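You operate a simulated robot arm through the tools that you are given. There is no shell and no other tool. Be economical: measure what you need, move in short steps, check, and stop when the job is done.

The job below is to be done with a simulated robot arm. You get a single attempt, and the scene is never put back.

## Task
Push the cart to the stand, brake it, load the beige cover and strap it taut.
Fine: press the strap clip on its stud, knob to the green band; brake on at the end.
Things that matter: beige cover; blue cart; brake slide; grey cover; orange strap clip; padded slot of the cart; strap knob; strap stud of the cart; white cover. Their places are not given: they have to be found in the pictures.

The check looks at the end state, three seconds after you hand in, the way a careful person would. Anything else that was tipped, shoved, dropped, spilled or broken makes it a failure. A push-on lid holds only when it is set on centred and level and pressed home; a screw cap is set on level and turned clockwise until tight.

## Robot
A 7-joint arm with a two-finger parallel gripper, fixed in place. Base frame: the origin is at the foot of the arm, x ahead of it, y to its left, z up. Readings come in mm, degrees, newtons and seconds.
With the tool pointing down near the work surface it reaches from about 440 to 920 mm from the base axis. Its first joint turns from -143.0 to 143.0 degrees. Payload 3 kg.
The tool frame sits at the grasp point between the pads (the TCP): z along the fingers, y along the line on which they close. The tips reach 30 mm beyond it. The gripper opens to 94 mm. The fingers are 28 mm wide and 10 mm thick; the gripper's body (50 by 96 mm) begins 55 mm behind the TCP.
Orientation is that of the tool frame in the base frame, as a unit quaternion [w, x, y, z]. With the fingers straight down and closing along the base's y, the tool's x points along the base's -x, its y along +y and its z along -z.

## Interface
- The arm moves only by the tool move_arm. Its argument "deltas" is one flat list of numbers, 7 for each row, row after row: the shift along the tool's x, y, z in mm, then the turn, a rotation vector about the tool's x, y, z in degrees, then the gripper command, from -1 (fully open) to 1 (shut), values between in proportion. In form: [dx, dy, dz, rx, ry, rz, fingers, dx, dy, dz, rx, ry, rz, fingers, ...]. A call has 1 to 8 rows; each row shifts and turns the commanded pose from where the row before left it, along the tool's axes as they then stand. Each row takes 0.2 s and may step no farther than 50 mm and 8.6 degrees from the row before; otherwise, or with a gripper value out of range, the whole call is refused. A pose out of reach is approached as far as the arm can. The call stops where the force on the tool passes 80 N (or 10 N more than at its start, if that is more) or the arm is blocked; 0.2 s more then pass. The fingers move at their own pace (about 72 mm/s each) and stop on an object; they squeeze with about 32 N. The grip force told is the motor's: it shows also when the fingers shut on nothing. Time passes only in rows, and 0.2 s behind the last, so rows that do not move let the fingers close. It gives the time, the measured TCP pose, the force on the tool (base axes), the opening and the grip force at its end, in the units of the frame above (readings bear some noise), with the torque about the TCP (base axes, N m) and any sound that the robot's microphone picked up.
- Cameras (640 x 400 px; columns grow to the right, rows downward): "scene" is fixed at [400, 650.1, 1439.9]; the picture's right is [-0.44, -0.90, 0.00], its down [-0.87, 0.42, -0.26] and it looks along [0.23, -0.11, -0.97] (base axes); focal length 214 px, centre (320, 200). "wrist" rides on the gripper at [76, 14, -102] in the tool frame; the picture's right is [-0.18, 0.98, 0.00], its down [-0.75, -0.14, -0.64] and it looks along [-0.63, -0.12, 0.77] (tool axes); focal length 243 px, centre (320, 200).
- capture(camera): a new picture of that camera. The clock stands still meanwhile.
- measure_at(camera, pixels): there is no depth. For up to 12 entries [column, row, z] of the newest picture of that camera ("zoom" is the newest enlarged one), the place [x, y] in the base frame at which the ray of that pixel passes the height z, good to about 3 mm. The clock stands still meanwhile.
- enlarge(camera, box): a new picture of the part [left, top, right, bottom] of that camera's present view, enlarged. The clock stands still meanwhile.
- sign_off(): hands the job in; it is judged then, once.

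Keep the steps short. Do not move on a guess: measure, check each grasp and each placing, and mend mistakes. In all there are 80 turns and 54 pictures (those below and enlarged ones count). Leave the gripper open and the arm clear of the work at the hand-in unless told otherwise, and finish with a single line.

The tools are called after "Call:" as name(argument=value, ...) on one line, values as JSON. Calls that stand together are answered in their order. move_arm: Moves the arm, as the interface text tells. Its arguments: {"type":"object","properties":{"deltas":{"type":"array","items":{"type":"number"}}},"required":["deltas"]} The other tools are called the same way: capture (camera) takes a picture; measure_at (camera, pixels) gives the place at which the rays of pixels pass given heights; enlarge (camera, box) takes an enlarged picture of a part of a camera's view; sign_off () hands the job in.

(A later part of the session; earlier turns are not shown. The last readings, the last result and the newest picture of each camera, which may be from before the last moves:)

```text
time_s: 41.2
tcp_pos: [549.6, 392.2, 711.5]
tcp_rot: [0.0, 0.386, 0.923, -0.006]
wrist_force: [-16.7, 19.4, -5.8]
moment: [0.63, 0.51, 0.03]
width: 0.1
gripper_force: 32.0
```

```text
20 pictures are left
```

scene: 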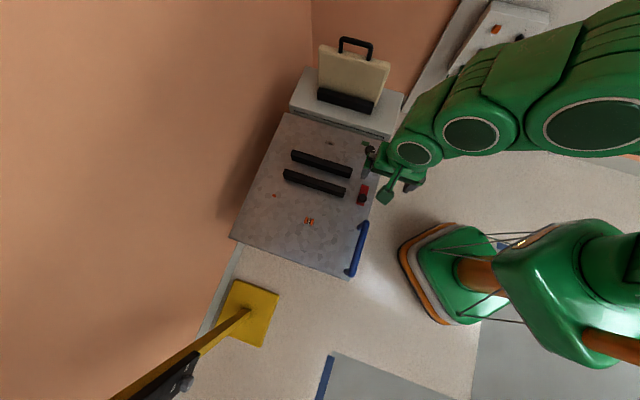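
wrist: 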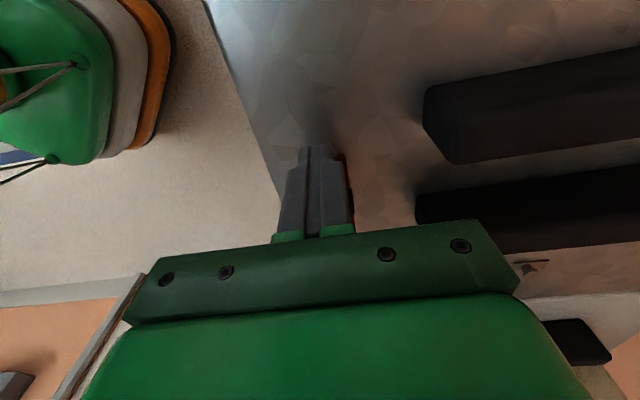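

The slide hit its front stop with 25 N, so the brake is on. Next I'll rise and move toward the stand to view the cover handle, turning the tool so the fingers can close across the cover's plane.

Call:
move_arm(deltas=[3, 0, 0, 0, 0, 0, 0, 0, 0, -45, 0, 0, 0, -1, 0, 0, -45, 0, 0, 0, -1, 0, 0, -45, 0, 0, 0, -1, 0, 0, -48, 0, 0, 0, -1, 0, 0, -48, 0, 0, 0, -1, 0, 0, -48, 0, 0, 0, -1])

Call:
move_arm(deltas=[-44, 1, -20, 0, 0, 0, -1, -44, 1, -20, 0, 0, 0, -1, -44, 1, -20, 0, 0, 0, -1, -44, 1, -20, 0, 0, 0, -1, -44, 1, -20, 0, 0, 0, -1, -44, 1, -20, 0, 0, 0, -1, -44, 1, -20, 0, 0, 0, -1, -44, 1, -20, 0, 0, 0, -1])

Call:
move_arm(deltas=[0, 0, 0, 0, 0, -8.5, -1, 0, 0, 0, 0, 0, -8.5, -1, 0, 0, 0, 0, 0, -8.5, -1, 0, 0, 0, 0, 0, -8.5, -1, 0, 0, 0, 0, 0, -8.5, -1, 0, 0, 0, 0, 0, -8.5, -1, 0, 0, 0, 0, 0, -8.5, -1, 0, 0, 0, 0, 0, -8.5, -1])

Call:
move_arm(deltas=[0, 0, 0, 0, 0, -8.5, -1, 0, 0, 0, 0, 0, -8.5, -1, 0, 0, 0, 0, 0, -6.5, -1])

Call:
capture(camera="wrist")

```text
time_s: 42.8
tcp_pos: [548.6, 395.3, 988.1]
tcp_rot: [0.001, 0.387, 0.922, -0.005]
wrist_force: [-0.5, 0.2, -0.1]
moment: [0.0, 0.0, 0.0]
width: 93.8
gripper_force: 0.0
```

```text
time_s: 44.6
tcp_pos: [797.0, 153.6, 1148.9]
tcp_rot: [0.002, 0.385, 0.923, -0.005]
wrist_force: [-0.1, 0.9, 1.1]
moment: [-0.02, 0.0, 0.01]
width: 93.7
gripper_force: 0.1
```

```text
time_s: 46.4
tcp_pos: [799.0, 151.2, 1148.3]
tcp_rot: [-0.002, -0.196, 0.981, -0.004]
wrist_force: [-0.4, 0.0, -0.4]
moment: [-0.02, -0.02, 0.04]
width: 94.3
gripper_force: 0.0
out of reach, approached as far as the arm can: row 1
```

```text
time_s: 47.2
tcp_pos: [799.1, 152.2, 1148.2]
tcp_rot: [-0.003, -0.392, 0.92, -0.005]
wrist_force: [-0.3, -0.6, 0.0]
moment: [0.02, -0.03, -0.01]
width: 93.8
gripper_force: 0.1
```

```text
19 pictures are left
```

wrist: 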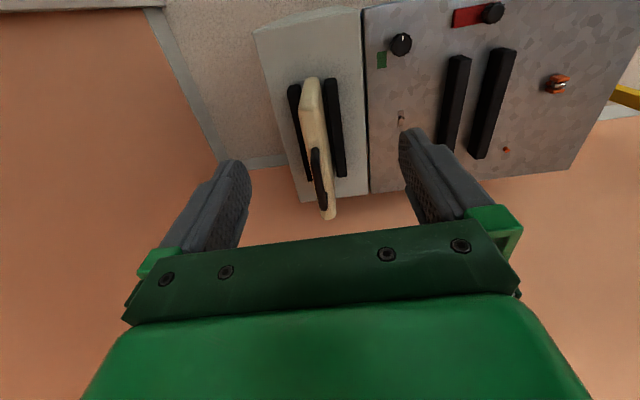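

Call:
measure_at(camera="wrist", pixels=[[314, 152, 850], [314, 152, 950], [322, 205, 850], [322, 205, 950], [311, 80, 850], [328, 217, 850], [401, 42, 690], [382, 60, 668], [401, 119, 675], [557, 84, 680], [505, 150, 675], [365, 60, 668]])

Call:
measure_at(camera="scene", pixels=[[341.7, 38.3, 850], [341.7, 38.3, 950], [370.8, 45.2, 850], [370.8, 45.2, 950], [319.7, 45.2, 850], [390, 63.8, 850]])

Call:
measure_at(camera="wrist", pixels=[[449, 58, 690], [470, 58, 690], [440, 146, 690], [461, 152, 690], [490, 50, 690], [515, 50, 690], [470, 157, 690], [488, 156, 690], [294, 88, 690], [330, 82, 690], [309, 180, 690], [343, 175, 690]])

Call:
enlarge(camera="wrist", box=[250, 0, 600, 220])

```text
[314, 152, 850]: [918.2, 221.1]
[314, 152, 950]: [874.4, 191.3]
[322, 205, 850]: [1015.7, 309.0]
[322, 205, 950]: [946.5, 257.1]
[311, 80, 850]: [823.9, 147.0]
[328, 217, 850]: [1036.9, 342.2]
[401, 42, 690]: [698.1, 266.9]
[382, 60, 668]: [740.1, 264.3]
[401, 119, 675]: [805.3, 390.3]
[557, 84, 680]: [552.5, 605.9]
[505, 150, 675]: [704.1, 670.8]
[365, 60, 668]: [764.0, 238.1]
```

```text
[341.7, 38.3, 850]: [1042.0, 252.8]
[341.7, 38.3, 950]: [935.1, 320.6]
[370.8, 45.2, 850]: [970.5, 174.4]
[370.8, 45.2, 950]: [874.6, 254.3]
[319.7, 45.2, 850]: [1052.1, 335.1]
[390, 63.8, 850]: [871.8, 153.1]
```

```text
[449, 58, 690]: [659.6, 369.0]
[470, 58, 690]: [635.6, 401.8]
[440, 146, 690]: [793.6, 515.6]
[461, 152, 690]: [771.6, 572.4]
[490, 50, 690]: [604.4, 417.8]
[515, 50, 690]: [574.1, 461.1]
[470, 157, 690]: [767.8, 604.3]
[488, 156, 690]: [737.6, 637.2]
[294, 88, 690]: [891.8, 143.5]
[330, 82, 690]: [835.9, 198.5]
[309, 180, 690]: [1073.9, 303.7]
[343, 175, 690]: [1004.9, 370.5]
```

```text
1.82 times, centred on (425, 110) of wrist
```

zoom: 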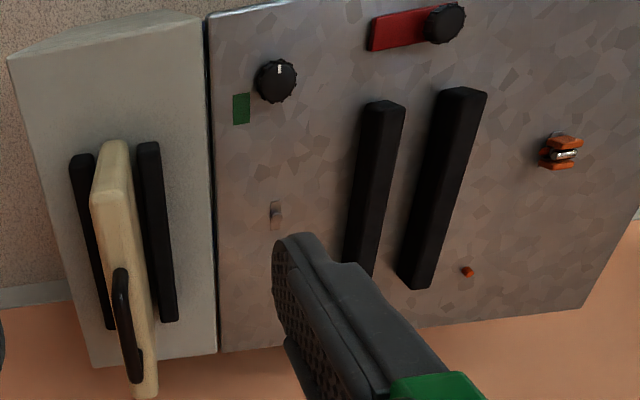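

The handle's top bar is at about z≈900, centred near (947,247). I'll also measure the brake plate and check it is at its front position, while approaching above the handle to test reach.

Call:
measure_at(camera="wrist", pixels=[[453, 19, 672], [491, 10, 690], [365, 170, 668]])

Call:
move_arm(deltas=[-34, -8, 28, 0, 0, 0, -1, -34, -8, 28, 0, 0, 0, -1, -34, -8, 28, 0, 0, 0, -1, -34, -8, 28, 0, 0, 0, -1, -35, -8, 28, 0, 0, 0, -1])

Call:
capture(camera="wrist")

```text
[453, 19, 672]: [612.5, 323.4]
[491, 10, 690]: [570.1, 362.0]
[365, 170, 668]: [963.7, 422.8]
```

```text
time_s: 48.4
tcp_pos: [864.4, 216.8, 986.6]
tcp_rot: [-0.003, -0.391, 0.92, -0.004]
wrist_force: [1.1, 0.4, 0.5]
moment: [0.02, 0.01, 0.01]
width: 94.0
gripper_force: 0.0
out of reach, approached as far as the arm can: row 1, 2, 3, 4, 5
```

```text
17 pictures are left
```

wrist: 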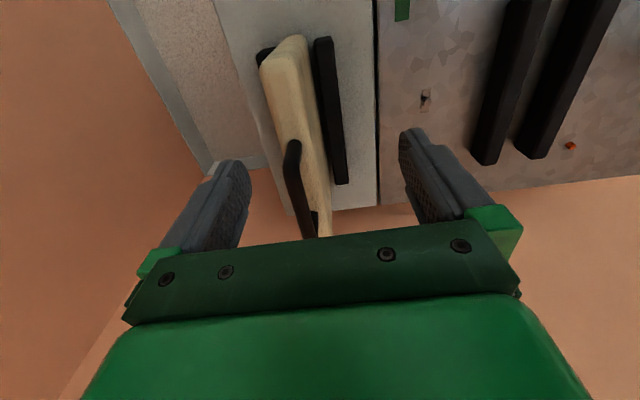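

Vertical reach ends at r≈891 here, so the tool must lean outward along the cover's plane (about tool y). I'll measure the handle once more first.

Call:
measure_at(camera="wrist", pixels=[[292, 147, 900], [292, 147, 880], [303, 200, 900], [303, 200, 880], [312, 236, 900], [290, 40, 845], [290, 40, 825], [261, 62, 845], [331, 235, 845], [425, 100, 675], [315, 110, 845]])

Call:
move_arm(deltas=[0, 0, -10, 0, -8, 0, -1, 0, 0, 0, 0, -8, 0, -1, 0, 0, 0, 0, -8, 0, -1])

```text
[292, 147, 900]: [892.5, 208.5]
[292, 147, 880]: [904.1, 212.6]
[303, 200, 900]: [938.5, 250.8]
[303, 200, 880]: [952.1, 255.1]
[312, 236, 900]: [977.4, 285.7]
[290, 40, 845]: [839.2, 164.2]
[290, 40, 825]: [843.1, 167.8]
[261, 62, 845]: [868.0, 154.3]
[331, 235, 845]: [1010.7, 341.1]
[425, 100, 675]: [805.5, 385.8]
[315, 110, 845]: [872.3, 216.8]
```

```text
time_s: 49.2
tcp_pos: [861.5, 216.2, 997.9]
tcp_rot: [0.189, -0.383, 0.901, 0.078]
wrist_force: [0.2, -0.3, 0.5]
moment: [-0.02, 0.02, 0.03]
width: 94.2
gripper_force: 0.1
```

Call:
move_arm(deltas=[-16.5, -13, 28.5, 0, 0, 0, -1, -16.5, -13, 28.5, 0, 0, 0, -1, -16.5, -13, 28.5, 0, 0, 0, -1])

Call:
capture(camera="wrist")

```text
time_s: 50.0
tcp_pos: [944.5, 242.3, 937.3]
tcp_rot: [0.189, -0.383, 0.901, 0.076]
wrist_force: [-0.2, 0.6, 0.8]
moment: [-0.02, 0.02, 0.03]
width: 94.0
gripper_force: 0.0
```

```text
16 pictures are left
```

wrist: 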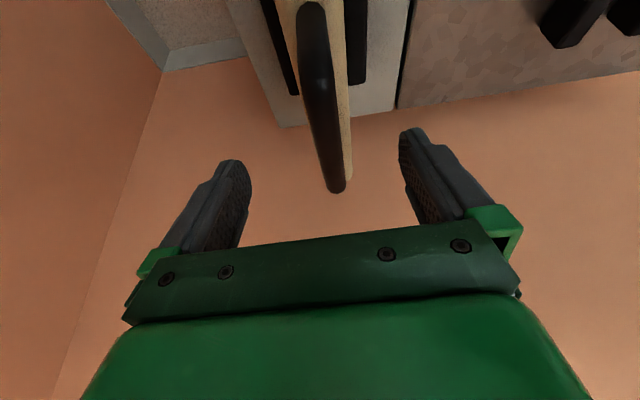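

Call:
measure_at(camera="wrist", pixels=[[312, 10, 900], [325, 100, 900], [338, 186, 900], [312, 10, 890], [338, 186, 890], [325, 100, 890]])

```text
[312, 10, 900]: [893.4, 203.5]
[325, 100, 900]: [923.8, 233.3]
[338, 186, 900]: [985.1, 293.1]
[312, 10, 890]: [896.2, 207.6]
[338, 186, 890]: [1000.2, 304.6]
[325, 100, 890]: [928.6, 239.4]
```

The bar sits between the fingers, centred about (939,248). I'll shift +6 in y, descend 38 mm vertically, then close.

Call:
move_arm(deltas=[7.7, 3, 17.4, 0, 0, 1.2, -1, 7.7, 3, 17.4, 0, 0, 0, -1, 0, 0, 0, 0, 0, 0, 1, 0, 0, 0, 0, 0, 0, 1, 0, 0, 0, 0, 0, 0, 1, 0, 0, 0, 0, 0, 0, 1])

Call:
capture(camera="wrist")

```text
time_s: 51.4
tcp_pos: [938.8, 248.9, 901.2]
tcp_rot: [0.188, -0.374, 0.905, 0.08]
wrist_force: [0.3, -0.3, 0.0]
moment: [0.05, -0.08, 0.01]
width: 20.4
gripper_force: 32.3
```

```text
15 pictures are left
```

wrist: 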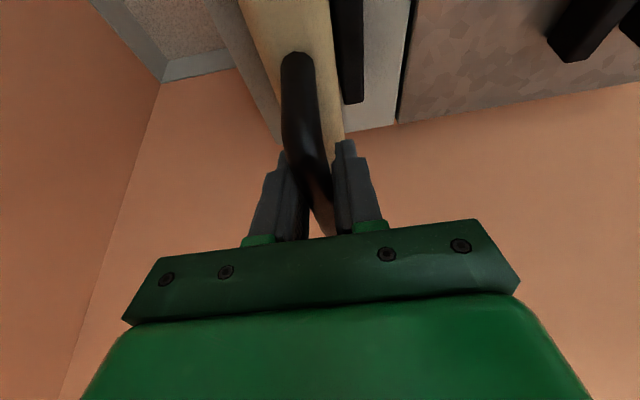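

Gripped (20.4 mm, no side load). I'll lift vertically 60 mm.

Call:
move_arm(deltas=[-4, 0, -9.1, 0, 0, 0, 1, -6.1, 0, -13.7, 0, 0, 0, 1, -6.1, 0, -13.7, 0, 0, 0, 1, -8.1, 0, -18.3, 0, 0, 0, 1])

Call:
capture(camera="wrist")

```text
time_s: 52.4
tcp_pos: [940.1, 248.9, 963.3]
tcp_rot: [0.186, -0.375, 0.905, 0.08]
wrist_force: [0.0, -0.4, -6.7]
moment: [-0.03, 0.07, -0.04]
width: 20.1
gripper_force: 31.5
```

```text
14 pictures are left
```

wrist: 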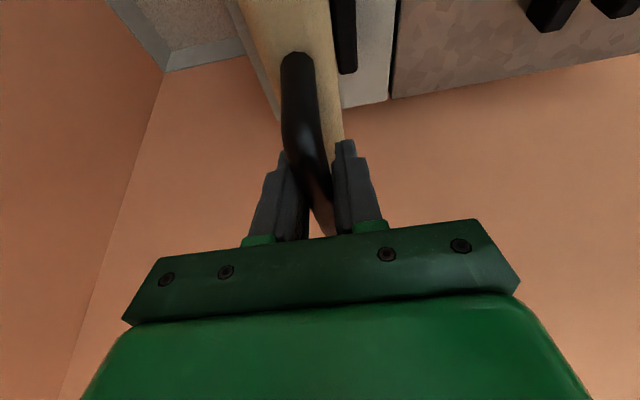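

The cover is lifted (6.7 N). I'll raise 30 mm more, then carry it along tool +y toward the cart slot.

Call:
move_arm(deltas=[-6.1, 0, -13.7, 0, 0, 0, 1, -6.1, 0, -13.7, 0, 0, 0, 1, 0, 15, 0, 0, 0, 0, 1, 0, 25, 0, 0, 0, 0, 1, 0, 30, 0, 0, 0, 0, 1, 0, 30, 0, 0, 0, 0, 1, 0, 30, 0, 0, 0, 0, 1, 0, 30, 0, 0, 0, 0, 1])

Call:
move_arm(deltas=[0, 30, 0, 0, 0, 0, 1, 0, 30, 0, 0, 0, 0, 1, 0, 30, 0, 0, 0, 0, 1, 0, 30, 0, 0, 0, 0, 1, 0, 30, 0, 0, 0, 0, 1, 0, 25, 0, 0, 0, 0, 1, 0, 15, 0, 0, 0, 0, 1, 0, 0, 0, 0, 0, 0, 1])

Call:
capture(camera="wrist")

```text
time_s: 54.2
tcp_pos: [827.5, 363.1, 992.3]
tcp_rot: [0.187, -0.375, 0.904, 0.079]
wrist_force: [-0.5, -0.1, -7.7]
moment: [-0.09, 0.03, -0.01]
width: 20.1
gripper_force: 32.0
```

```text
time_s: 56.0
tcp_pos: [695.6, 497.1, 993.1]
tcp_rot: [0.188, -0.375, 0.904, 0.079]
wrist_force: [-0.8, 0.0, -7.7]
moment: [-0.08, 0.1, -0.01]
width: 19.9
gripper_force: 31.7
```

```text
13 pictures are left
```

wrist: 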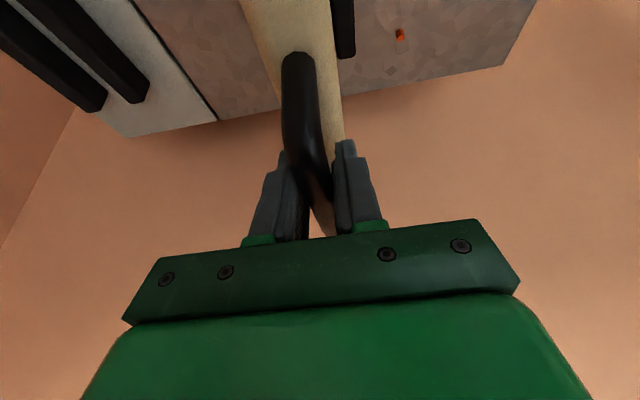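

The view resembles the one above the stand slot. I'll lower to the same height (963) as the earlier reference picture and compare.

Call:
move_arm(deltas=[6.1, 0, 13.7, 0, 0, 0, 1, 6.1, 0, 13.7, 0, 0, 0, 1, 0, 0, 0, 0, 0, 0, 1])

Call:
enlarge(camera="wrist", box=[220, 0, 420, 125])

Call:
enlarge(camera="scene", box=[260, 60, 400, 200])

```text
time_s: 56.8
tcp_pos: [694.3, 496.4, 961.3]
tcp_rot: [0.187, -0.374, 0.905, 0.078]
wrist_force: [0.0, 0.2, -7.1]
moment: [-0.07, 0.07, 0.02]
width: 20.0
gripper_force: 31.7
```

```text
3.20 times, centred on (320, 62) of wrist
```

zoom: 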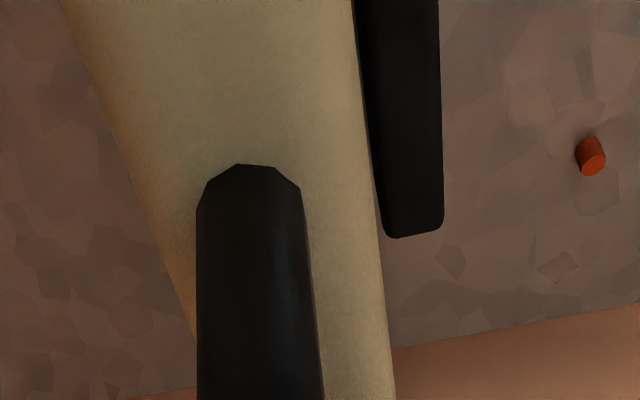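

```text
2.86 times, centred on (330, 130) of scene
```

zoom: 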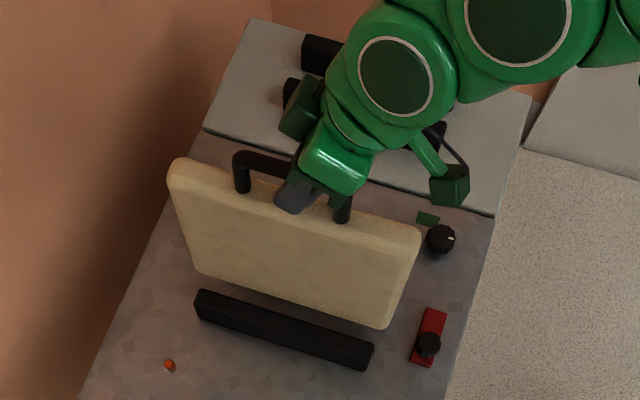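

The rear pad end is at about (349,73), the same as in the stand reference (347,73), so the cover is aligned over the slot. I'll descend slowly.

Call:
move_arm(deltas=[4, 0, 9.1, 0, 0, 0, 1, 4, 0, 9.1, 0, 0, 0, 1, 3.2, 0, 7.3, 0, 0, 0, 1, 2, 0, 4.6, 0, 0, 0, 1])

Call:
capture(camera="wrist")

```text
time_s: 57.8
tcp_pos: [693.1, 497.5, 931.5]
tcp_rot: [0.188, -0.374, 0.905, 0.079]
wrist_force: [0.0, -0.4, -7.3]
moment: [-0.03, 0.02, -0.04]
width: 20.1
gripper_force: 32.3
```

```text
10 pictures are left
```

wrist: 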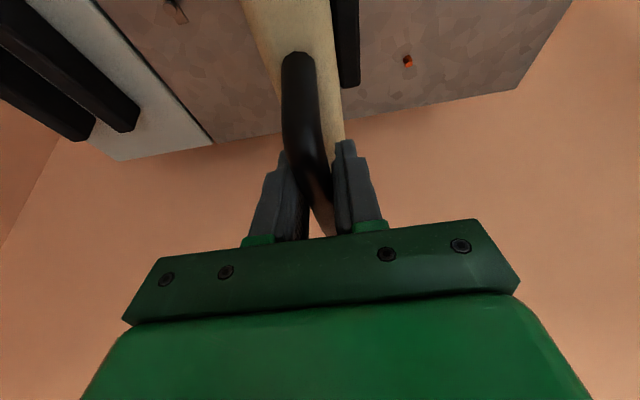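

Call:
move_arm(deltas=[2, 0, 4.6, 0, 0, 0, 1, 2, 0, 4.6, 0, 0, 0, 1, 1.6, 0, 3.7, 0, 0, 0, 1, 1.6, 0, 3.7, 0, 0, 0, 1])

```text
time_s: 58.8
tcp_pos: [693.3, 497.2, 911.3]
tcp_rot: [0.187, -0.374, 0.905, 0.079]
wrist_force: [0.1, 0.3, -6.7]
moment: [-0.06, 0.05, 0.02]
width: 20.1
gripper_force: 31.9
```

No contact yet. I'll continue in 3 mm steps.

Call:
move_arm(deltas=[1.2, 0, 2.7, 0, 0, 0, 1, 1.2, 0, 2.7, 0, 0, 0, 1, 0.8, 0, 1.8, 0, 0, 0, 1, 0.8, 0, 1.8, 0, 0, 0, 1])

```text
time_s: 59.8
tcp_pos: [693.9, 497.6, 902.2]
tcp_rot: [0.187, -0.374, 0.905, 0.08]
wrist_force: [-1.7, -0.5, -1.0]
moment: [0.17, -0.3, 0.01]
width: 20.0
gripper_force: 31.7
```

Call:
move_arm(deltas=[0.6, 0, 1.4, 0, 0, 0, 1, 0, 0, 0, 0, 0, 0, 1])

```text
time_s: 60.4
tcp_pos: [692.8, 498.4, 901.2]
tcp_rot: [0.189, -0.374, 0.905, 0.079]
wrist_force: [-1.6, -2.2, 25.0]
moment: [-0.01, 0.02, 0.0]
width: 20.6
gripper_force: 31.8
```

Seated (25 N upward at z 901, the same level as in the stand). I'll release and retreat straight up.

Call:
move_arm(deltas=[-0.6, 0, -1.4, 0, 0, 0, 1, 0, 0, 0, 0, 0, 0, -1, 0, 0, 0, 0, 0, 0, -1, 0, 0, 0, 0, 0, 0, -1, -12, 0, -27, 0, 0, 0, -1, -16, 0, -37, 0, 0, 0, -1, -16, 0, -37, 0, 0, 0, -1])

Call:
capture(camera="scene")

```text
time_s: 62.0
tcp_pos: [695.8, 498.5, 1015.0]
tcp_rot: [0.188, -0.374, 0.905, 0.08]
wrist_force: [-0.3, 0.3, -0.6]
moment: [0.01, -0.01, 0.01]
width: 93.6
gripper_force: 0.0
```

```text
9 pictures are left
```

scene: 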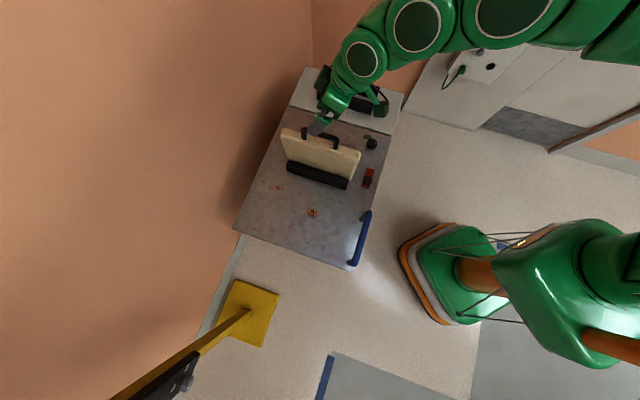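

The cover stands in the cart slot. Next comes the clip. I'll untilt the tool, move back off the cover, and rotate 90° so the fingers close on the clip's two orange sides.

Call:
move_arm(deltas=[0, 40, 0, 0, 8, 0, -1, 0, 40, 0, 0, 8, 0, -1, 0, 40, 0, 0, 8, 0, -1, 0, 40, 0, 0, 0, 0, -1, 24, 20, 0, 0, 0, 0, -1])

Call:
move_arm(deltas=[0, 0, 0, 0, 0, 8.5, -1, 0, 0, 0, 0, 0, 8.5, -1, 0, 0, 0, 0, 0, 8.5, -1, 0, 0, 0, 0, 0, 8.5, -1, 0, 0, 0, 0, 0, 8.5, -1, 0, 0, 0, 0, 0, 8.5, -1, 0, 0, 0, 0, 0, 8.5, -1, 0, 0, 0, 0, 0, 8.5, -1])

Call:
move_arm(deltas=[30, 0, 20, 0, 0, 7.5, -1, 30, 0, 30, 0, 0, 7.5, -1, 30, 0, 40, 0, 0, 7.4, -1, 0, 0, 40, 0, 0, 0, -1, 0, 0, 40, 0, 0, 0, -1])

Call:
capture(camera="wrist")

```text
time_s: 63.2
tcp_pos: [551.4, 606.4, 1013.5]
tcp_rot: [-0.004, -0.382, 0.924, 0.0]
wrist_force: [0.5, 0.4, -0.1]
moment: [0.0, -0.01, -0.04]
width: 93.7
gripper_force: 0.0
```

```text
time_s: 65.0
tcp_pos: [550.6, 607.5, 1014.4]
tcp_rot: [-0.004, 0.201, 0.98, -0.002]
wrist_force: [0.5, 0.9, -0.1]
moment: [-0.01, -0.02, 0.0]
width: 93.7
gripper_force: 0.0
```

```text
time_s: 66.2
tcp_pos: [473.4, 651.6, 842.3]
tcp_rot: [-0.003, 0.386, 0.923, -0.005]
wrist_force: [0.2, 1.1, -0.2]
moment: [-0.02, 0.02, 0.01]
width: 94.1
gripper_force: 0.0
```

```text
8 pictures are left
```

wrist: 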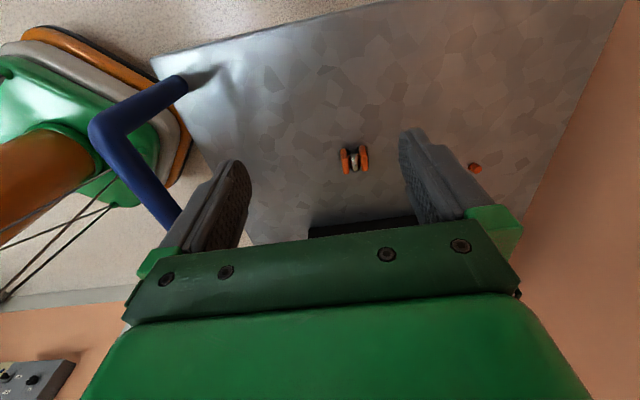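

Call:
measure_at(camera="wrist", pixels=[[354, 160, 670], [354, 160, 690], [341, 161, 685], [369, 158, 685], [474, 167, 675], [353, 148, 680], [356, 172, 670]])

Call:
enlarge(camera="wrist", box=[310, 120, 500, 220])

```text
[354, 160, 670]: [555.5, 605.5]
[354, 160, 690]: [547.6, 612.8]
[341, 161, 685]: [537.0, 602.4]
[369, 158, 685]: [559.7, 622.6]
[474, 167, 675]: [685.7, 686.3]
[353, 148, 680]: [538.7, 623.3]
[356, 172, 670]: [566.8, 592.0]
```

```text
3.37 times, centred on (405, 170) of wrist
```

zoom: 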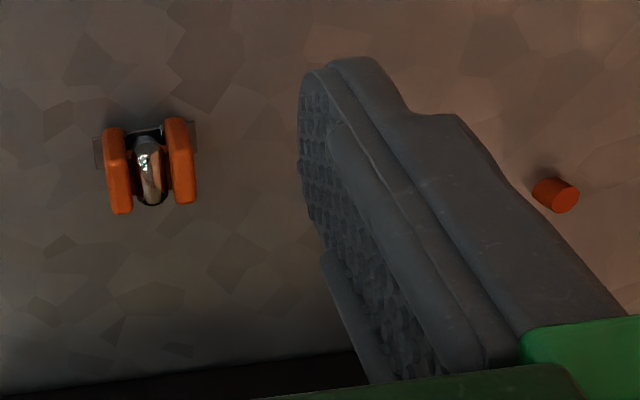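

The clip has two orange cheeks (30 mm across) around a metal hook, parked on a small plate at about (550,611). I'll move over it and descend to grip the cheeks.

Call:
move_arm(deltas=[-41, 13, 25, 0, 0, 0, -0.4, -41.7, 13, 25, 0, 0, 0, -0.4, 0, 0, 35, 0, 0, 0, -0.4, 0, 0, 35, 0, 0, 0, -0.4, 0, 0, 14, 0, 0, 0, -0.4, 0, 0, 0, 0, 0, 0, -0.4])

Call:
move_arm(deltas=[0, 0, 0, 0, 0, 0, 0.6, 0, 0, 0, 0, 0, 0, 1, 0, 0, 0, 0, 0, 0, 1])

```text
refused: row 2 steps farther than a row can; nothing moved
```

```text
time_s: 67.0
tcp_pos: [472.0, 652.8, 842.2]
tcp_rot: [-0.004, 0.386, 0.922, -0.004]
wrist_force: [-0.1, 1.0, -0.6]
moment: [-0.04, 0.03, -0.01]
width: 0.1
gripper_force: 14.8
```

One row was too long and got refused; only the fingers closed, in the air. I'll repeat it with shorter rows.

Call:
move_arm(deltas=[-28, 9, 20, 0, 0, 0, -0.4, -28, 9, 20, 0, 0, 0, -0.4, -27, 8, 20, 0, 0, 0, -0.4, 0, 0, 30, 0, 0, 0, -0.4, 0, 0, 30, 0, 0, 0, -0.4, 0, 0, 14, 0, 0, 0, -0.4, 0, 0, 0, 0, 0, 0, -0.4])

```text
time_s: 68.6
tcp_pos: [549.7, 610.1, 708.1]
tcp_rot: [-0.003, 0.386, 0.923, -0.003]
wrist_force: [-0.1, 0.4, 0.0]
moment: [0.01, 0.0, -0.01]
width: 65.8
gripper_force: 0.0
```

Call:
move_arm(deltas=[0, 0, 2, 0, 0, 0, 0, 0, 0, 0, 0, 0, 0, 0.6, 0, 0, 0, 0, 0, 0, 1, 0, 0, 0, 0, 0, 0, 1])

```text
time_s: 69.6
tcp_pos: [548.7, 610.1, 705.5]
tcp_rot: [-0.003, 0.386, 0.923, -0.004]
wrist_force: [8.9, 8.2, -0.4]
moment: [0.32, -0.32, 0.13]
width: 30.4
gripper_force: 32.2
```

Gripped at 30.4 mm. I'll lift in small steps and watch the force.

Call:
move_arm(deltas=[0, 0, -2, 0, 0, 0, 1, 0, 0, -4, 0, 0, 0, 1, 0, 0, -8, 0, 0, 0, 1, 0, 0, -15, 0, 0, 0, 1, 0, 0, -25, 0, 0, 0, 1])

Call:
enlarge(camera="wrist", box=[220, 90, 440, 240])

```text
time_s: 70.8
tcp_pos: [546.5, 608.3, 761.7]
tcp_rot: [-0.003, 0.386, 0.922, -0.005]
wrist_force: [-0.1, -1.2, -0.3]
moment: [0.0, 0.0, 0.01]
width: 30.8
gripper_force: 32.3
```

```text
2.67 times, centred on (330, 165) of wrist
```

zoom: 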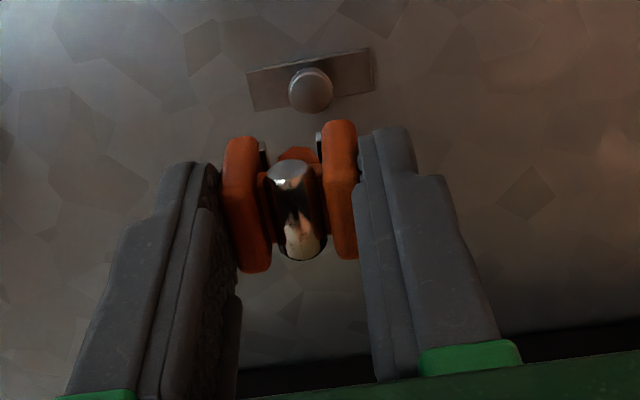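

The clip is in the fingers and its parking stud is left on the plate. I'll measure that stud to get the clip-to-TCP offset.

Call:
measure_at(camera="zoom", pixels=[[311, 88, 680], [311, 92, 675], [311, 100, 670]])

```text
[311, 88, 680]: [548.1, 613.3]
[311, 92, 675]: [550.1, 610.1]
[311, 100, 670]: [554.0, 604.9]
```

The offset is about zero: the clip centre is under the TCP and seats at TCP z≈705. I'll raise above the cover handle and carry it over to the front stud.

Call:
move_arm(deltas=[0, 0, -35, 0, 0, 0, 1, 0, 0, -35, 0, 0, 0, 1, 0, 0, -35, 0, 0, 0, 1, 0, 0, -35, 0, 0, 0, 1, 0, 0, -35, 0, 0, 0, 1, 0, 0, -35, 0, 0, 0, 1])

Call:
move_arm(deltas=[-30, 3.7, 0, 0, 0, 0, 1, -45, 3.7, 0, 0, 0, 0, 1, -45, 3.7, 0, 0, 0, 0, 1, -45, 3.7, 0, 0, 0, 0, 1, -45, 3.7, 0, 0, 0, 0, 1, -45, 3.7, 0, 0, 0, 0, 1, -45, 3.7, 0, 0, 0, 0, 1, -38, 3.5, 0, 0, 0, 0, 1])

```text
time_s: 72.2
tcp_pos: [547.4, 611.3, 970.7]
tcp_rot: [-0.003, 0.386, 0.922, -0.003]
wrist_force: [0.5, 0.0, 0.4]
moment: [-0.01, -0.01, 0.0]
width: 30.9
gripper_force: 32.1
```

```text
time_s: 74.0
tcp_pos: [794.9, 403.5, 970.1]
tcp_rot: [-0.004, 0.386, 0.923, -0.004]
wrist_force: [-0.3, -0.5, -0.1]
moment: [-0.03, 0.02, -0.03]
width: 30.6
gripper_force: 31.7
out of reach, approached as far as the arm can: row 8
```

Call:
move_arm(deltas=[0, 0, 45, 0, 0, 0, 1, 0, 0, 45, 0, 0, 0, 1, 0, 0, 45, 0, 0, 0, 1, 0, 0, 40, 0, 0, 0, 1, 0, 0, 0, 0, 0, 0, 1])

Call:
enlarge(camera="wrist", box=[220, 60, 440, 240])

```text
time_s: 75.2
tcp_pos: [790.3, 402.0, 794.0]
tcp_rot: [-0.003, 0.386, 0.923, -0.004]
wrist_force: [0.5, -0.4, 0.5]
moment: [0.0, -0.01, -0.03]
width: 30.5
gripper_force: 32.4
```

```text
2.22 times, centred on (330, 150) of wrist
```

zoom: 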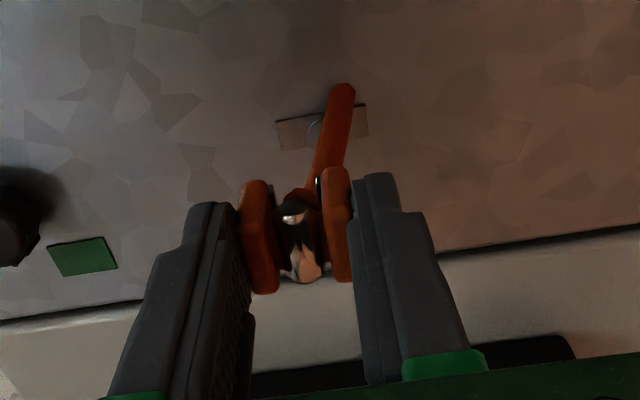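

Call:
measure_at(camera="zoom", pixels=[[322, 128, 670], [322, 128, 675], [277, 137, 670], [367, 119, 670], [322, 128, 668]])

```text
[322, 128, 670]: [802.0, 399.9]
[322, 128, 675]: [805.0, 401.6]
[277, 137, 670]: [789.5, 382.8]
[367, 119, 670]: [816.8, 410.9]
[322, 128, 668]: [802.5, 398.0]
```

I'll move to the equivalent viewing pose over the stud (z≈762), to compare directly with the parking-plate view.

Call:
move_arm(deltas=[-13.6, 3, 16, 0, 0, 0, 1, 0, 0, 16, 0, 0, 0, 1, 0, 0, 0, 0, 0, 0, 1])

Call:
enlarge(camera="wrist", box=[220, 90, 440, 240])

```text
time_s: 76.0
tcp_pos: [802.0, 396.5, 761.0]
tcp_rot: [-0.003, 0.386, 0.923, -0.003]
wrist_force: [0.8, -0.7, -0.9]
moment: [0.01, 0.0, -0.01]
width: 30.4
gripper_force: 32.0
```

```text
2.67 times, centred on (330, 165) of wrist
```

zoom: 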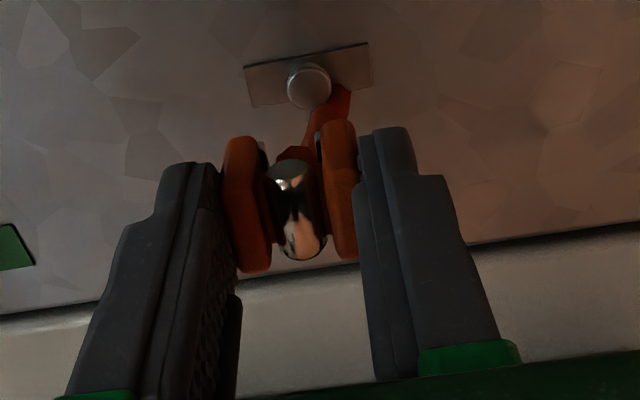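

The stud is 5 zoom px higher and 3 px left of the reference, so I'll correct +1.6 mm in x and −0.9 mm in y, then descend to just above the seat.

Call:
move_arm(deltas=[1.6, -0.9, 15, 0, 0, 0, 1, 0, 0, 15, 0, 0, 0, 1, 0, 0, 10, 0, 0, 0, 1, 0, 0, 5, 0, 0, 0, 1])

Call:
move_arm(deltas=[0, 0, 3, 0, 0, 0, 1, 0, 0, 3, 0, 0, 0, 1, 0, 0, 2, 0, 0, 0, 1, 0, 0, 2, 0, 0, 0, 1, 0, 0, 1, 0, 0, 0, 1])

```text
time_s: 77.0
tcp_pos: [799.5, 396.7, 717.8]
tcp_rot: [-0.002, 0.387, 0.922, -0.004]
wrist_force: [0.1, 0.5, -1.1]
moment: [0.0, -0.03, -0.03]
width: 30.5
gripper_force: 31.4
```

```text
time_s: 78.2
tcp_pos: [799.9, 395.1, 706.5]
tcp_rot: [-0.003, 0.386, 0.923, -0.003]
wrist_force: [3.8, 8.3, 23.4]
moment: [0.27, -0.28, 0.05]
width: 31.0
gripper_force: 31.9
```

Contact at 23 N near the seat height. I'll press further in 1 mm steps and listen for a click.

Call:
move_arm(deltas=[0, 0, 1, 0, 0, 0, 1, 0, 0, 1, 0, 0, 0, 1, 0, 0, 1, 0, 0, 0, 1])

```text
time_s: 79.0
tcp_pos: [800.5, 394.6, 703.7]
tcp_rot: [-0.003, 0.387, 0.922, -0.004]
wrist_force: [-4.9, -0.4, 40.1]
moment: [0.03, -0.06, 0.01]
width: 30.5
gripper_force: 32.3
```

Call:
move_arm(deltas=[0, 0, 1, 0, 0, 0, 1, 0, 0, 1, 0, 0, 0, 1])

```text
time_s: 79.6
tcp_pos: [800.7, 395.3, 703.8]
tcp_rot: [-0.002, 0.387, 0.922, -0.002]
wrist_force: [-7.2, -5.1, 61.7]
moment: [-0.08, -0.12, -0.01]
width: 30.4
gripper_force: 32.2
```

It bottomed out (62 N, no further travel). I'll relieve, open, rise and look.

Call:
move_arm(deltas=[0, 0, -1.5, 0, 0, 0, 1, 0, 0, 0, 0, 0, 0, 0, 0, 0, 0, 0, 0, 0, -0.5, 0, 0, 0, 0, 0, 0, -0.5, 0, 0, -30, 0, 0, 0, -0.5, 0, 0, -40, 0, 0, 0, -0.5, 0, -15, -40, 0, 0, 0, -0.5])

Call:
capture(camera="wrist")

```text
time_s: 81.2
tcp_pos: [788.6, 385.2, 812.8]
tcp_rot: [-0.004, 0.385, 0.923, -0.004]
wrist_force: [0.4, 0.3, 0.6]
moment: [0.01, 0.0, 0.03]
width: 70.5
gripper_force: 0.1
```

```text
3 pictures are left
```

wrist: 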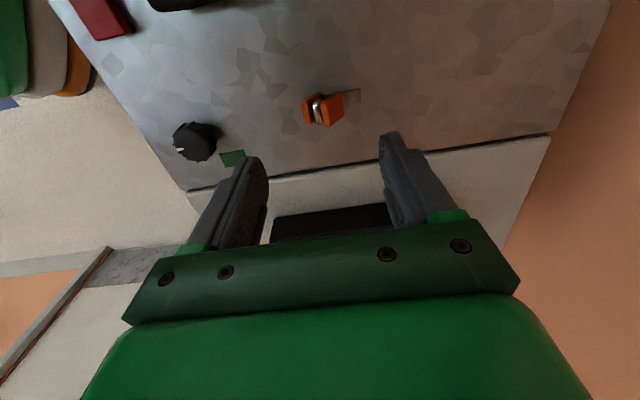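

The plate shows more on the clip's right than it did when parked, so the clip may be off-centre. I'll enlarge.

Call:
enlarge(camera="wrist", box=[160, 60, 400, 210])

```text
2.67 times, centred on (280, 135) of wrist
```

zoom: 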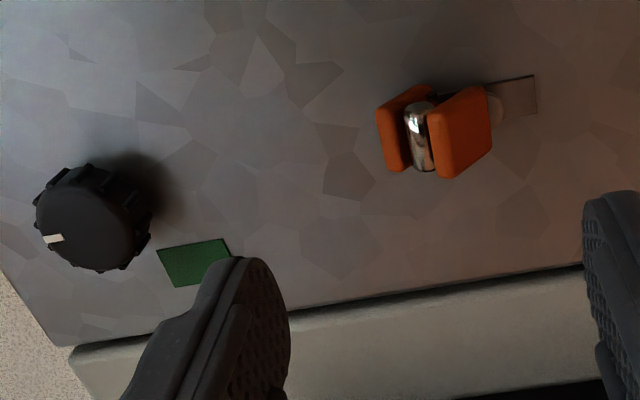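

The clip did not latch: it lies just off the stud, toward −v. I'll measure its place, the stud plate, the knob and the green band from this picture.

Call:
measure_at(camera="zoom", pixels=[[380, 110, 685], [490, 118, 685], [425, 130, 685], [440, 128, 680], [537, 94, 669], [495, 108, 675], [196, 262, 669], [88, 222, 692], [93, 218, 700], [53, 240, 697], [395, 168, 672], [450, 177, 672]])

```text
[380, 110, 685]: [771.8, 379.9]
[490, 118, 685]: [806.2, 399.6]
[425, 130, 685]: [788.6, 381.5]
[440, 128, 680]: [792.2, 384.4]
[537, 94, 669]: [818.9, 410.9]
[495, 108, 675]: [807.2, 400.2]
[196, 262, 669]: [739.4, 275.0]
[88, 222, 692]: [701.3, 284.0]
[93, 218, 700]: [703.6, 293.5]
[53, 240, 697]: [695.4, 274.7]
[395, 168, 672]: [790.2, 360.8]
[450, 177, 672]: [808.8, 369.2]
```

The clip leans off the stud with its centre near (790,387). I'll descend around it and regrip; the flat cheeks should square up against the pads.

Call:
move_arm(deltas=[1.4, 1.4, 40, 0, 0, 0, -0.5, 0, 0, 40, 0, 0, 0, -0.5, 0, 0, 20, 0, 0, 0, -0.5, 0, 0, 5, 0, 0, 0, -0.5, 0, 0, 0, 0, 0, 0, 0.2, 0, 0, 0, 0, 0, 0, 1, 0, 0, 0, 0, 0, 0, 1])

```text
time_s: 82.8
tcp_pos: [788.0, 386.1, 709.5]
tcp_rot: [-0.004, 0.385, 0.923, -0.004]
wrist_force: [0.3, 0.2, -0.4]
moment: [0.01, 0.02, 0.01]
width: 40.1
gripper_force: 32.0
```

Width reads 40 mm, so the clip is held cornerwise (rolled). I'll lift it clear and look at how it sits.

Call:
move_arm(deltas=[0, 0, -5, 0, 0, 0, 1, 0, 0, -15, 0, 0, 0, 1, 0, 0, -20, 0, 0, 0, 1])

Call:
enlarge(camera="wrist", box=[220, 50, 440, 240])

```text
time_s: 83.6
tcp_pos: [787.5, 386.6, 745.7]
tcp_rot: [-0.003, 0.386, 0.922, -0.004]
wrist_force: [0.1, -0.3, -0.6]
moment: [-0.01, -0.01, 0.04]
width: 39.9
gripper_force: 32.2
```

```text
2.11 times, centred on (330, 145) of wrist
```

zoom: 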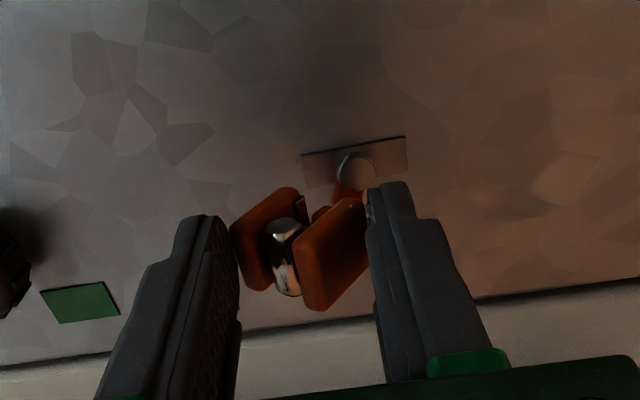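

The clip is upright but yawed about 40° in the fingers. I'll set it down on clear table beside the stud, open, turn the tool 40° to match, and regrip squarely.

Call:
move_arm(deltas=[15, -25, 0, 0, 0, 0, 1, 0, 0, 20, 0, 0, 0, 1, 0, 0, 14, 0, 0, 0, 1, 0, 0, 3, 0, 0, 0, 1, 0, 0, 2, 0, 0, 0, 1])

```text
time_s: 84.8
tcp_pos: [762.1, 379.2, 708.6]
tcp_rot: [-0.003, 0.386, 0.922, -0.003]
wrist_force: [2.9, 2.2, 10.7]
moment: [-0.01, -0.07, 0.02]
width: 30.6
gripper_force: 32.2
```

The width is now 30.6 mm: touching the table squared the clip in the fingers. The last picture shows the stud clearly, so I'll measure it.

Call:
measure_at(camera="zoom", pixels=[[357, 169, 675], [357, 169, 680], [303, 157, 670], [405, 137, 670], [409, 170, 670], [308, 188, 670], [357, 163, 670]])

```text
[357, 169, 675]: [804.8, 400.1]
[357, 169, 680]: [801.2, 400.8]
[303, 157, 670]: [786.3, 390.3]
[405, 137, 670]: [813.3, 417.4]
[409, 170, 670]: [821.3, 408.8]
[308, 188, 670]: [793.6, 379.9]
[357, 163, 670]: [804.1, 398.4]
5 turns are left
```

Five turns remain. The stud measures (803.3,398.5), so my earlier press was about 4 mm short in +v. I'll raise, shift, press down to the force limit, then do a 2 mm tug test.

Call:
move_arm(deltas=[0, 0, -20, 0, 0, 0, 1, 0, 0, -20, 0, 0, 0, 1, -8.3, 22, 0, 0, 0, 0, 1, -8.4, 21.8, 0, 0, 0, 0, 1, 0, 0, 15, 0, 0, 0, 1, 0, 0, 5, 0, 0, 0, 1, 0, 0, 0, 0, 0, 0, 1])

Call:
move_arm(deltas=[0, 0, 6, 0, 0, 0, 1, 0, 0, 4, 0, 0, 0, 1, 0, 0, 3, 0, 0, 0, 1, 0, 0, 2, 0, 0, 0, 1, 0, 0, 2, 0, 0, 0, 1, 0, 0, 2, 0, 0, 0, 1, 0, 0, 2, 0, 0, 0, 1, 0, 0, 2, 0, 0, 0, 1])

Call:
move_arm(deltas=[0, 0, 2, 0, 0, 0, 1, 0, 0, 2, 0, 0, 0, 1, 0, 0, 1, 0, 0, 0, 1])

Call:
move_arm(deltas=[0, 0, -1, 0, 0, 0, 1, 0, 0, -1.5, 0, 0, 0, 1, 0, 0, -1.5, 0, 0, 0, 1])

```text
time_s: 86.4
tcp_pos: [807.1, 399.0, 729.3]
tcp_rot: [-0.003, 0.386, 0.923, -0.004]
wrist_force: [-0.6, 0.3, -1.4]
moment: [-0.01, 0.0, 0.0]
width: 30.5
gripper_force: 31.8
```

```text
time_s: 88.2
tcp_pos: [803.8, 399.0, 704.6]
tcp_rot: [-0.005, 0.386, 0.922, -0.006]
wrist_force: [-14.7, 0.6, -3.4]
moment: [0.09, 0.41, 0.05]
width: 30.6
gripper_force: 32.7
```

```text
time_s: 89.0
tcp_pos: [804.0, 398.9, 700.6]
tcp_rot: [-0.004, 0.386, 0.922, -0.004]
wrist_force: [-28.5, -3.6, 15.5]
moment: [-0.14, 0.76, -0.03]
width: 30.7
gripper_force: 31.9
```

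```text
time_s: 89.8
tcp_pos: [804.7, 398.3, 705.9]
tcp_rot: [-0.003, 0.386, 0.923, -0.003]
wrist_force: [-17.4, 0.8, 2.9]
moment: [0.08, 0.42, 0.03]
width: 30.6
gripper_force: 32.2
4 turns are left
```

The lateral force stays with the clip, so it is now engaged on the stud. I'll press again, release, and press its top home with closed fingers. Then I'll go to the strap knob (about (698,284)) and grip it.

Call:
move_arm(deltas=[0.7, -0.7, 2, 0, 0, 0, 1, 0, 0, 2, 0, 0, 0, 1, 0, 0, 1, 0, 0, 0, 1, 0, 0, -1, 0, 0, 0, 1, 0, 0, 0, 0, 0, 0, -0.3, 0, 0, 0, 0, 0, 0, -0.3, 0, 0, -20, 0, 0, 0, -0.3, 0, 0, -24, 0, 0, 0, -0.3])

Call:
move_arm(deltas=[0, 0, 0, 0, 0, 0, 1, 0, 0, 0, 0, 0, 0, 1, 0, 0, 0, 0, 0, 0, 1])

Call:
move_arm(deltas=[0, 0, 10, 0, 0, 0, 1, 0, 0, 6, 0, 0, 0, 1, 0, 0, 5, 0, 0, 0, 1, 0, 0, 4, 0, 0, 0, 1, 0, 0, 4, 0, 0, 0, 1, 0, 0, 3, 0, 0, 0, 1, 0, 0, 3, 0, 0, 0, 1, 0, 0, 3, 0, 0, 0, 1])

Call:
move_arm(deltas=[0, 0, -40, 0, 0, 0, 1, 0, 0, -40, 0, 0, 0, 1, 0, 0, -40, 0, 0, 0, -1, -1.7, -38.7, 0, 0, 0, 0, -1, -1.7, -38.7, 0, 0, 0, 0, -1, -1.7, -38.7, 0, 0, 0, 0, -1, -1.7, -38.7, 0, 0, 0, 0, -1])

Call:
move_arm(deltas=[0, 0, 40, 0, 0, 0, -1, 0, 0, 40, 0, 0, 0, -1, 0, 0, 30, 0, 0, 0, -1, 0, 0, 15, 0, 0, 0, -1, 0, 0, 0, 0, 0, 0, 0, 0, 0, 0, 0, 0, 0, 1, 0, 0, 0, 0, 0, 0, 1, 0, 0, 0, 0, 0, 0, 1])

```text
time_s: 91.6
tcp_pos: [803.7, 397.5, 745.2]
tcp_rot: [-0.004, 0.386, 0.922, -0.004]
wrist_force: [0.0, 0.9, -0.7]
moment: [0.0, 0.0, 0.03]
width: 61.3
gripper_force: 0.1
```

```text
time_s: 92.4
tcp_pos: [803.3, 397.9, 744.0]
tcp_rot: [-0.003, 0.385, 0.923, -0.003]
wrist_force: [0.7, 0.6, 0.5]
moment: [-0.01, 0.05, 0.02]
width: 0.1
gripper_force: 31.9
```

```text
time_s: 93.8
tcp_pos: [806.6, 399.8, 719.7]
tcp_rot: [-0.001, 0.386, 0.922, -0.001]
wrist_force: [-4.1, -2.1, 13.3]
moment: [-0.1, 0.08, -0.03]
width: 0.0
gripper_force: 31.4
stopped in row 7: the force on the tool passed its limit at 87 N (the readings are from after the stop); the commanded pose is now the measured one
```

```text
time_s: 95.4
tcp_pos: [698.8, 288.2, 837.9]
tcp_rot: [-0.003, 0.387, 0.922, -0.001]
wrist_force: [0.0, 1.0, 0.4]
moment: [0.02, 0.0, 0.0]
width: 94.1
gripper_force: 0.1
```

```text
time_s: 97.2
tcp_pos: [695.8, 286.6, 712.4]
tcp_rot: [-0.003, 0.387, 0.922, -0.002]
wrist_force: [-46.1, -44.5, 3.7]
moment: [-0.66, 1.96, -0.69]
width: 48.3
gripper_force: 32.4
3 turns are left
```

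The top press held 87 N on the clip. The knob grip is off-centre: one finger touches at 24 mm, so the knob lies about 8 mm toward −v. I'll open, shift, regrip, turn about 106° counter-clockwise toward the green band, then release, rise and take the last picture.

Call:
move_arm(deltas=[0, 0, 0, 0, 0, 0, -0.6, 0, 0, 0, 0, 0, 0, -0.6, -2, -11, 0, 0, 0, 0, -0.6, 0, 0, 2, 0, 0, 0, -0.6, 0, 0, 0, 0, 0, 0, 0.2, 0, 0, 0, 0, 0, 0, 1, 0, 0, 0, 0, 0, 0, 1, 0, 0, 0, 0, 0, 0, 1])

Call:
move_arm(deltas=[0, 0, 0, 0, 0, -8.15, 1, 0, 0, 0, 0, 0, -8.15, 1, 0, 0, 0, 0, 0, -8.15, 1, 0, 0, 0, 0, 0, -8.15, 1, 0, 0, 0, 0, 0, -8.15, 1, 0, 0, 0, 0, 0, -8.15, 1, 0, 0, 0, 0, 0, -8.15, 1])

Call:
move_arm(deltas=[0, 0, 0, 0, 0, -8.15, 1, 0, 0, 0, 0, 0, -8.15, 1, 0, 0, 0, 0, 0, -8.15, 1, 0, 0, 0, 0, 0, -8.15, 1, 0, 0, 0, 0, 0, -8.15, 1, 0, 0, 0, 0, 0, -8.15, 1, 0, 0, 0, 0, 0, 0, 1])

Call:
move_arm(deltas=[0, 0, 0, 0, 0, 0, -0.6, 0, 0, 0, 0, 0, 0, -1, 0, 0, 0, 0, 0, 0, -1, 0, 0, -40, 0, 0, 0, -1, 0, 0, -40, 0, 0, 0, -1, 0, 0, -30, 0, 0, 0, -1, -25, 0, 0, 0, 0, 0, -1, -25, 0, 0, 0, 0, 0, -1])

Call:
enlarge(camera="wrist", box=[150, 0, 450, 240])

```text
time_s: 99.0
tcp_pos: [694.3, 280.5, 712.9]
tcp_rot: [0.0, 0.385, 0.923, 0.0]
wrist_force: [34.1, 32.8, -10.7]
moment: [0.95, -0.93, 0.37]
width: 39.7
gripper_force: 45.2
```

```text
time_s: 100.6
tcp_pos: [692.9, 274.9, 710.6]
tcp_rot: [-0.004, -0.1, 0.995, -0.002]
wrist_force: [-7.0, -37.8, -8.6]
moment: [-0.96, 0.33, -1.0]
width: 39.5
gripper_force: 45.2
```

```text
time_s: 101.3
tcp_pos: [696.4, 274.5, 712.1]
tcp_rot: [-0.001, -0.261, 0.965, -0.002]
wrist_force: [2.5, -5.2, -1.5]
moment: [-0.31, 0.51, -0.17]
width: 38.4
gripper_force: 45.0
stopped in row 3: the force on the tool passed its limit at 88 N (the readings are from after the stop); the commanded pose is now the measured one
```

```text
time_s: 103.1
tcp_pos: [741.4, 298.9, 823.6]
tcp_rot: [-0.001, -0.26, 0.966, -0.001]
wrist_force: [0.2, -0.8, 0.4]
moment: [-0.02, 0.0, 0.01]
width: 94.0
gripper_force: 0.1
```

```text
1.67 times, centred on (300, 120) of wrist
2 turns are left
```

zoom: 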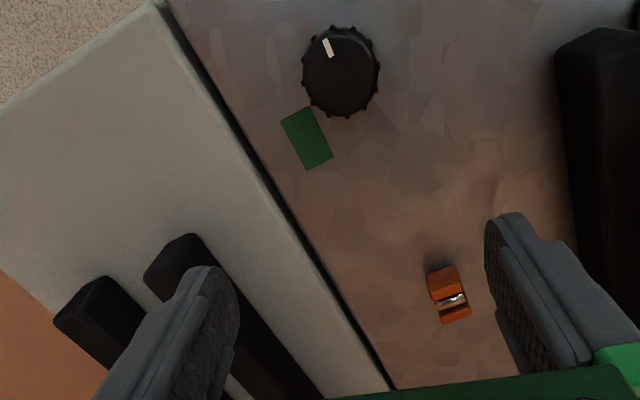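

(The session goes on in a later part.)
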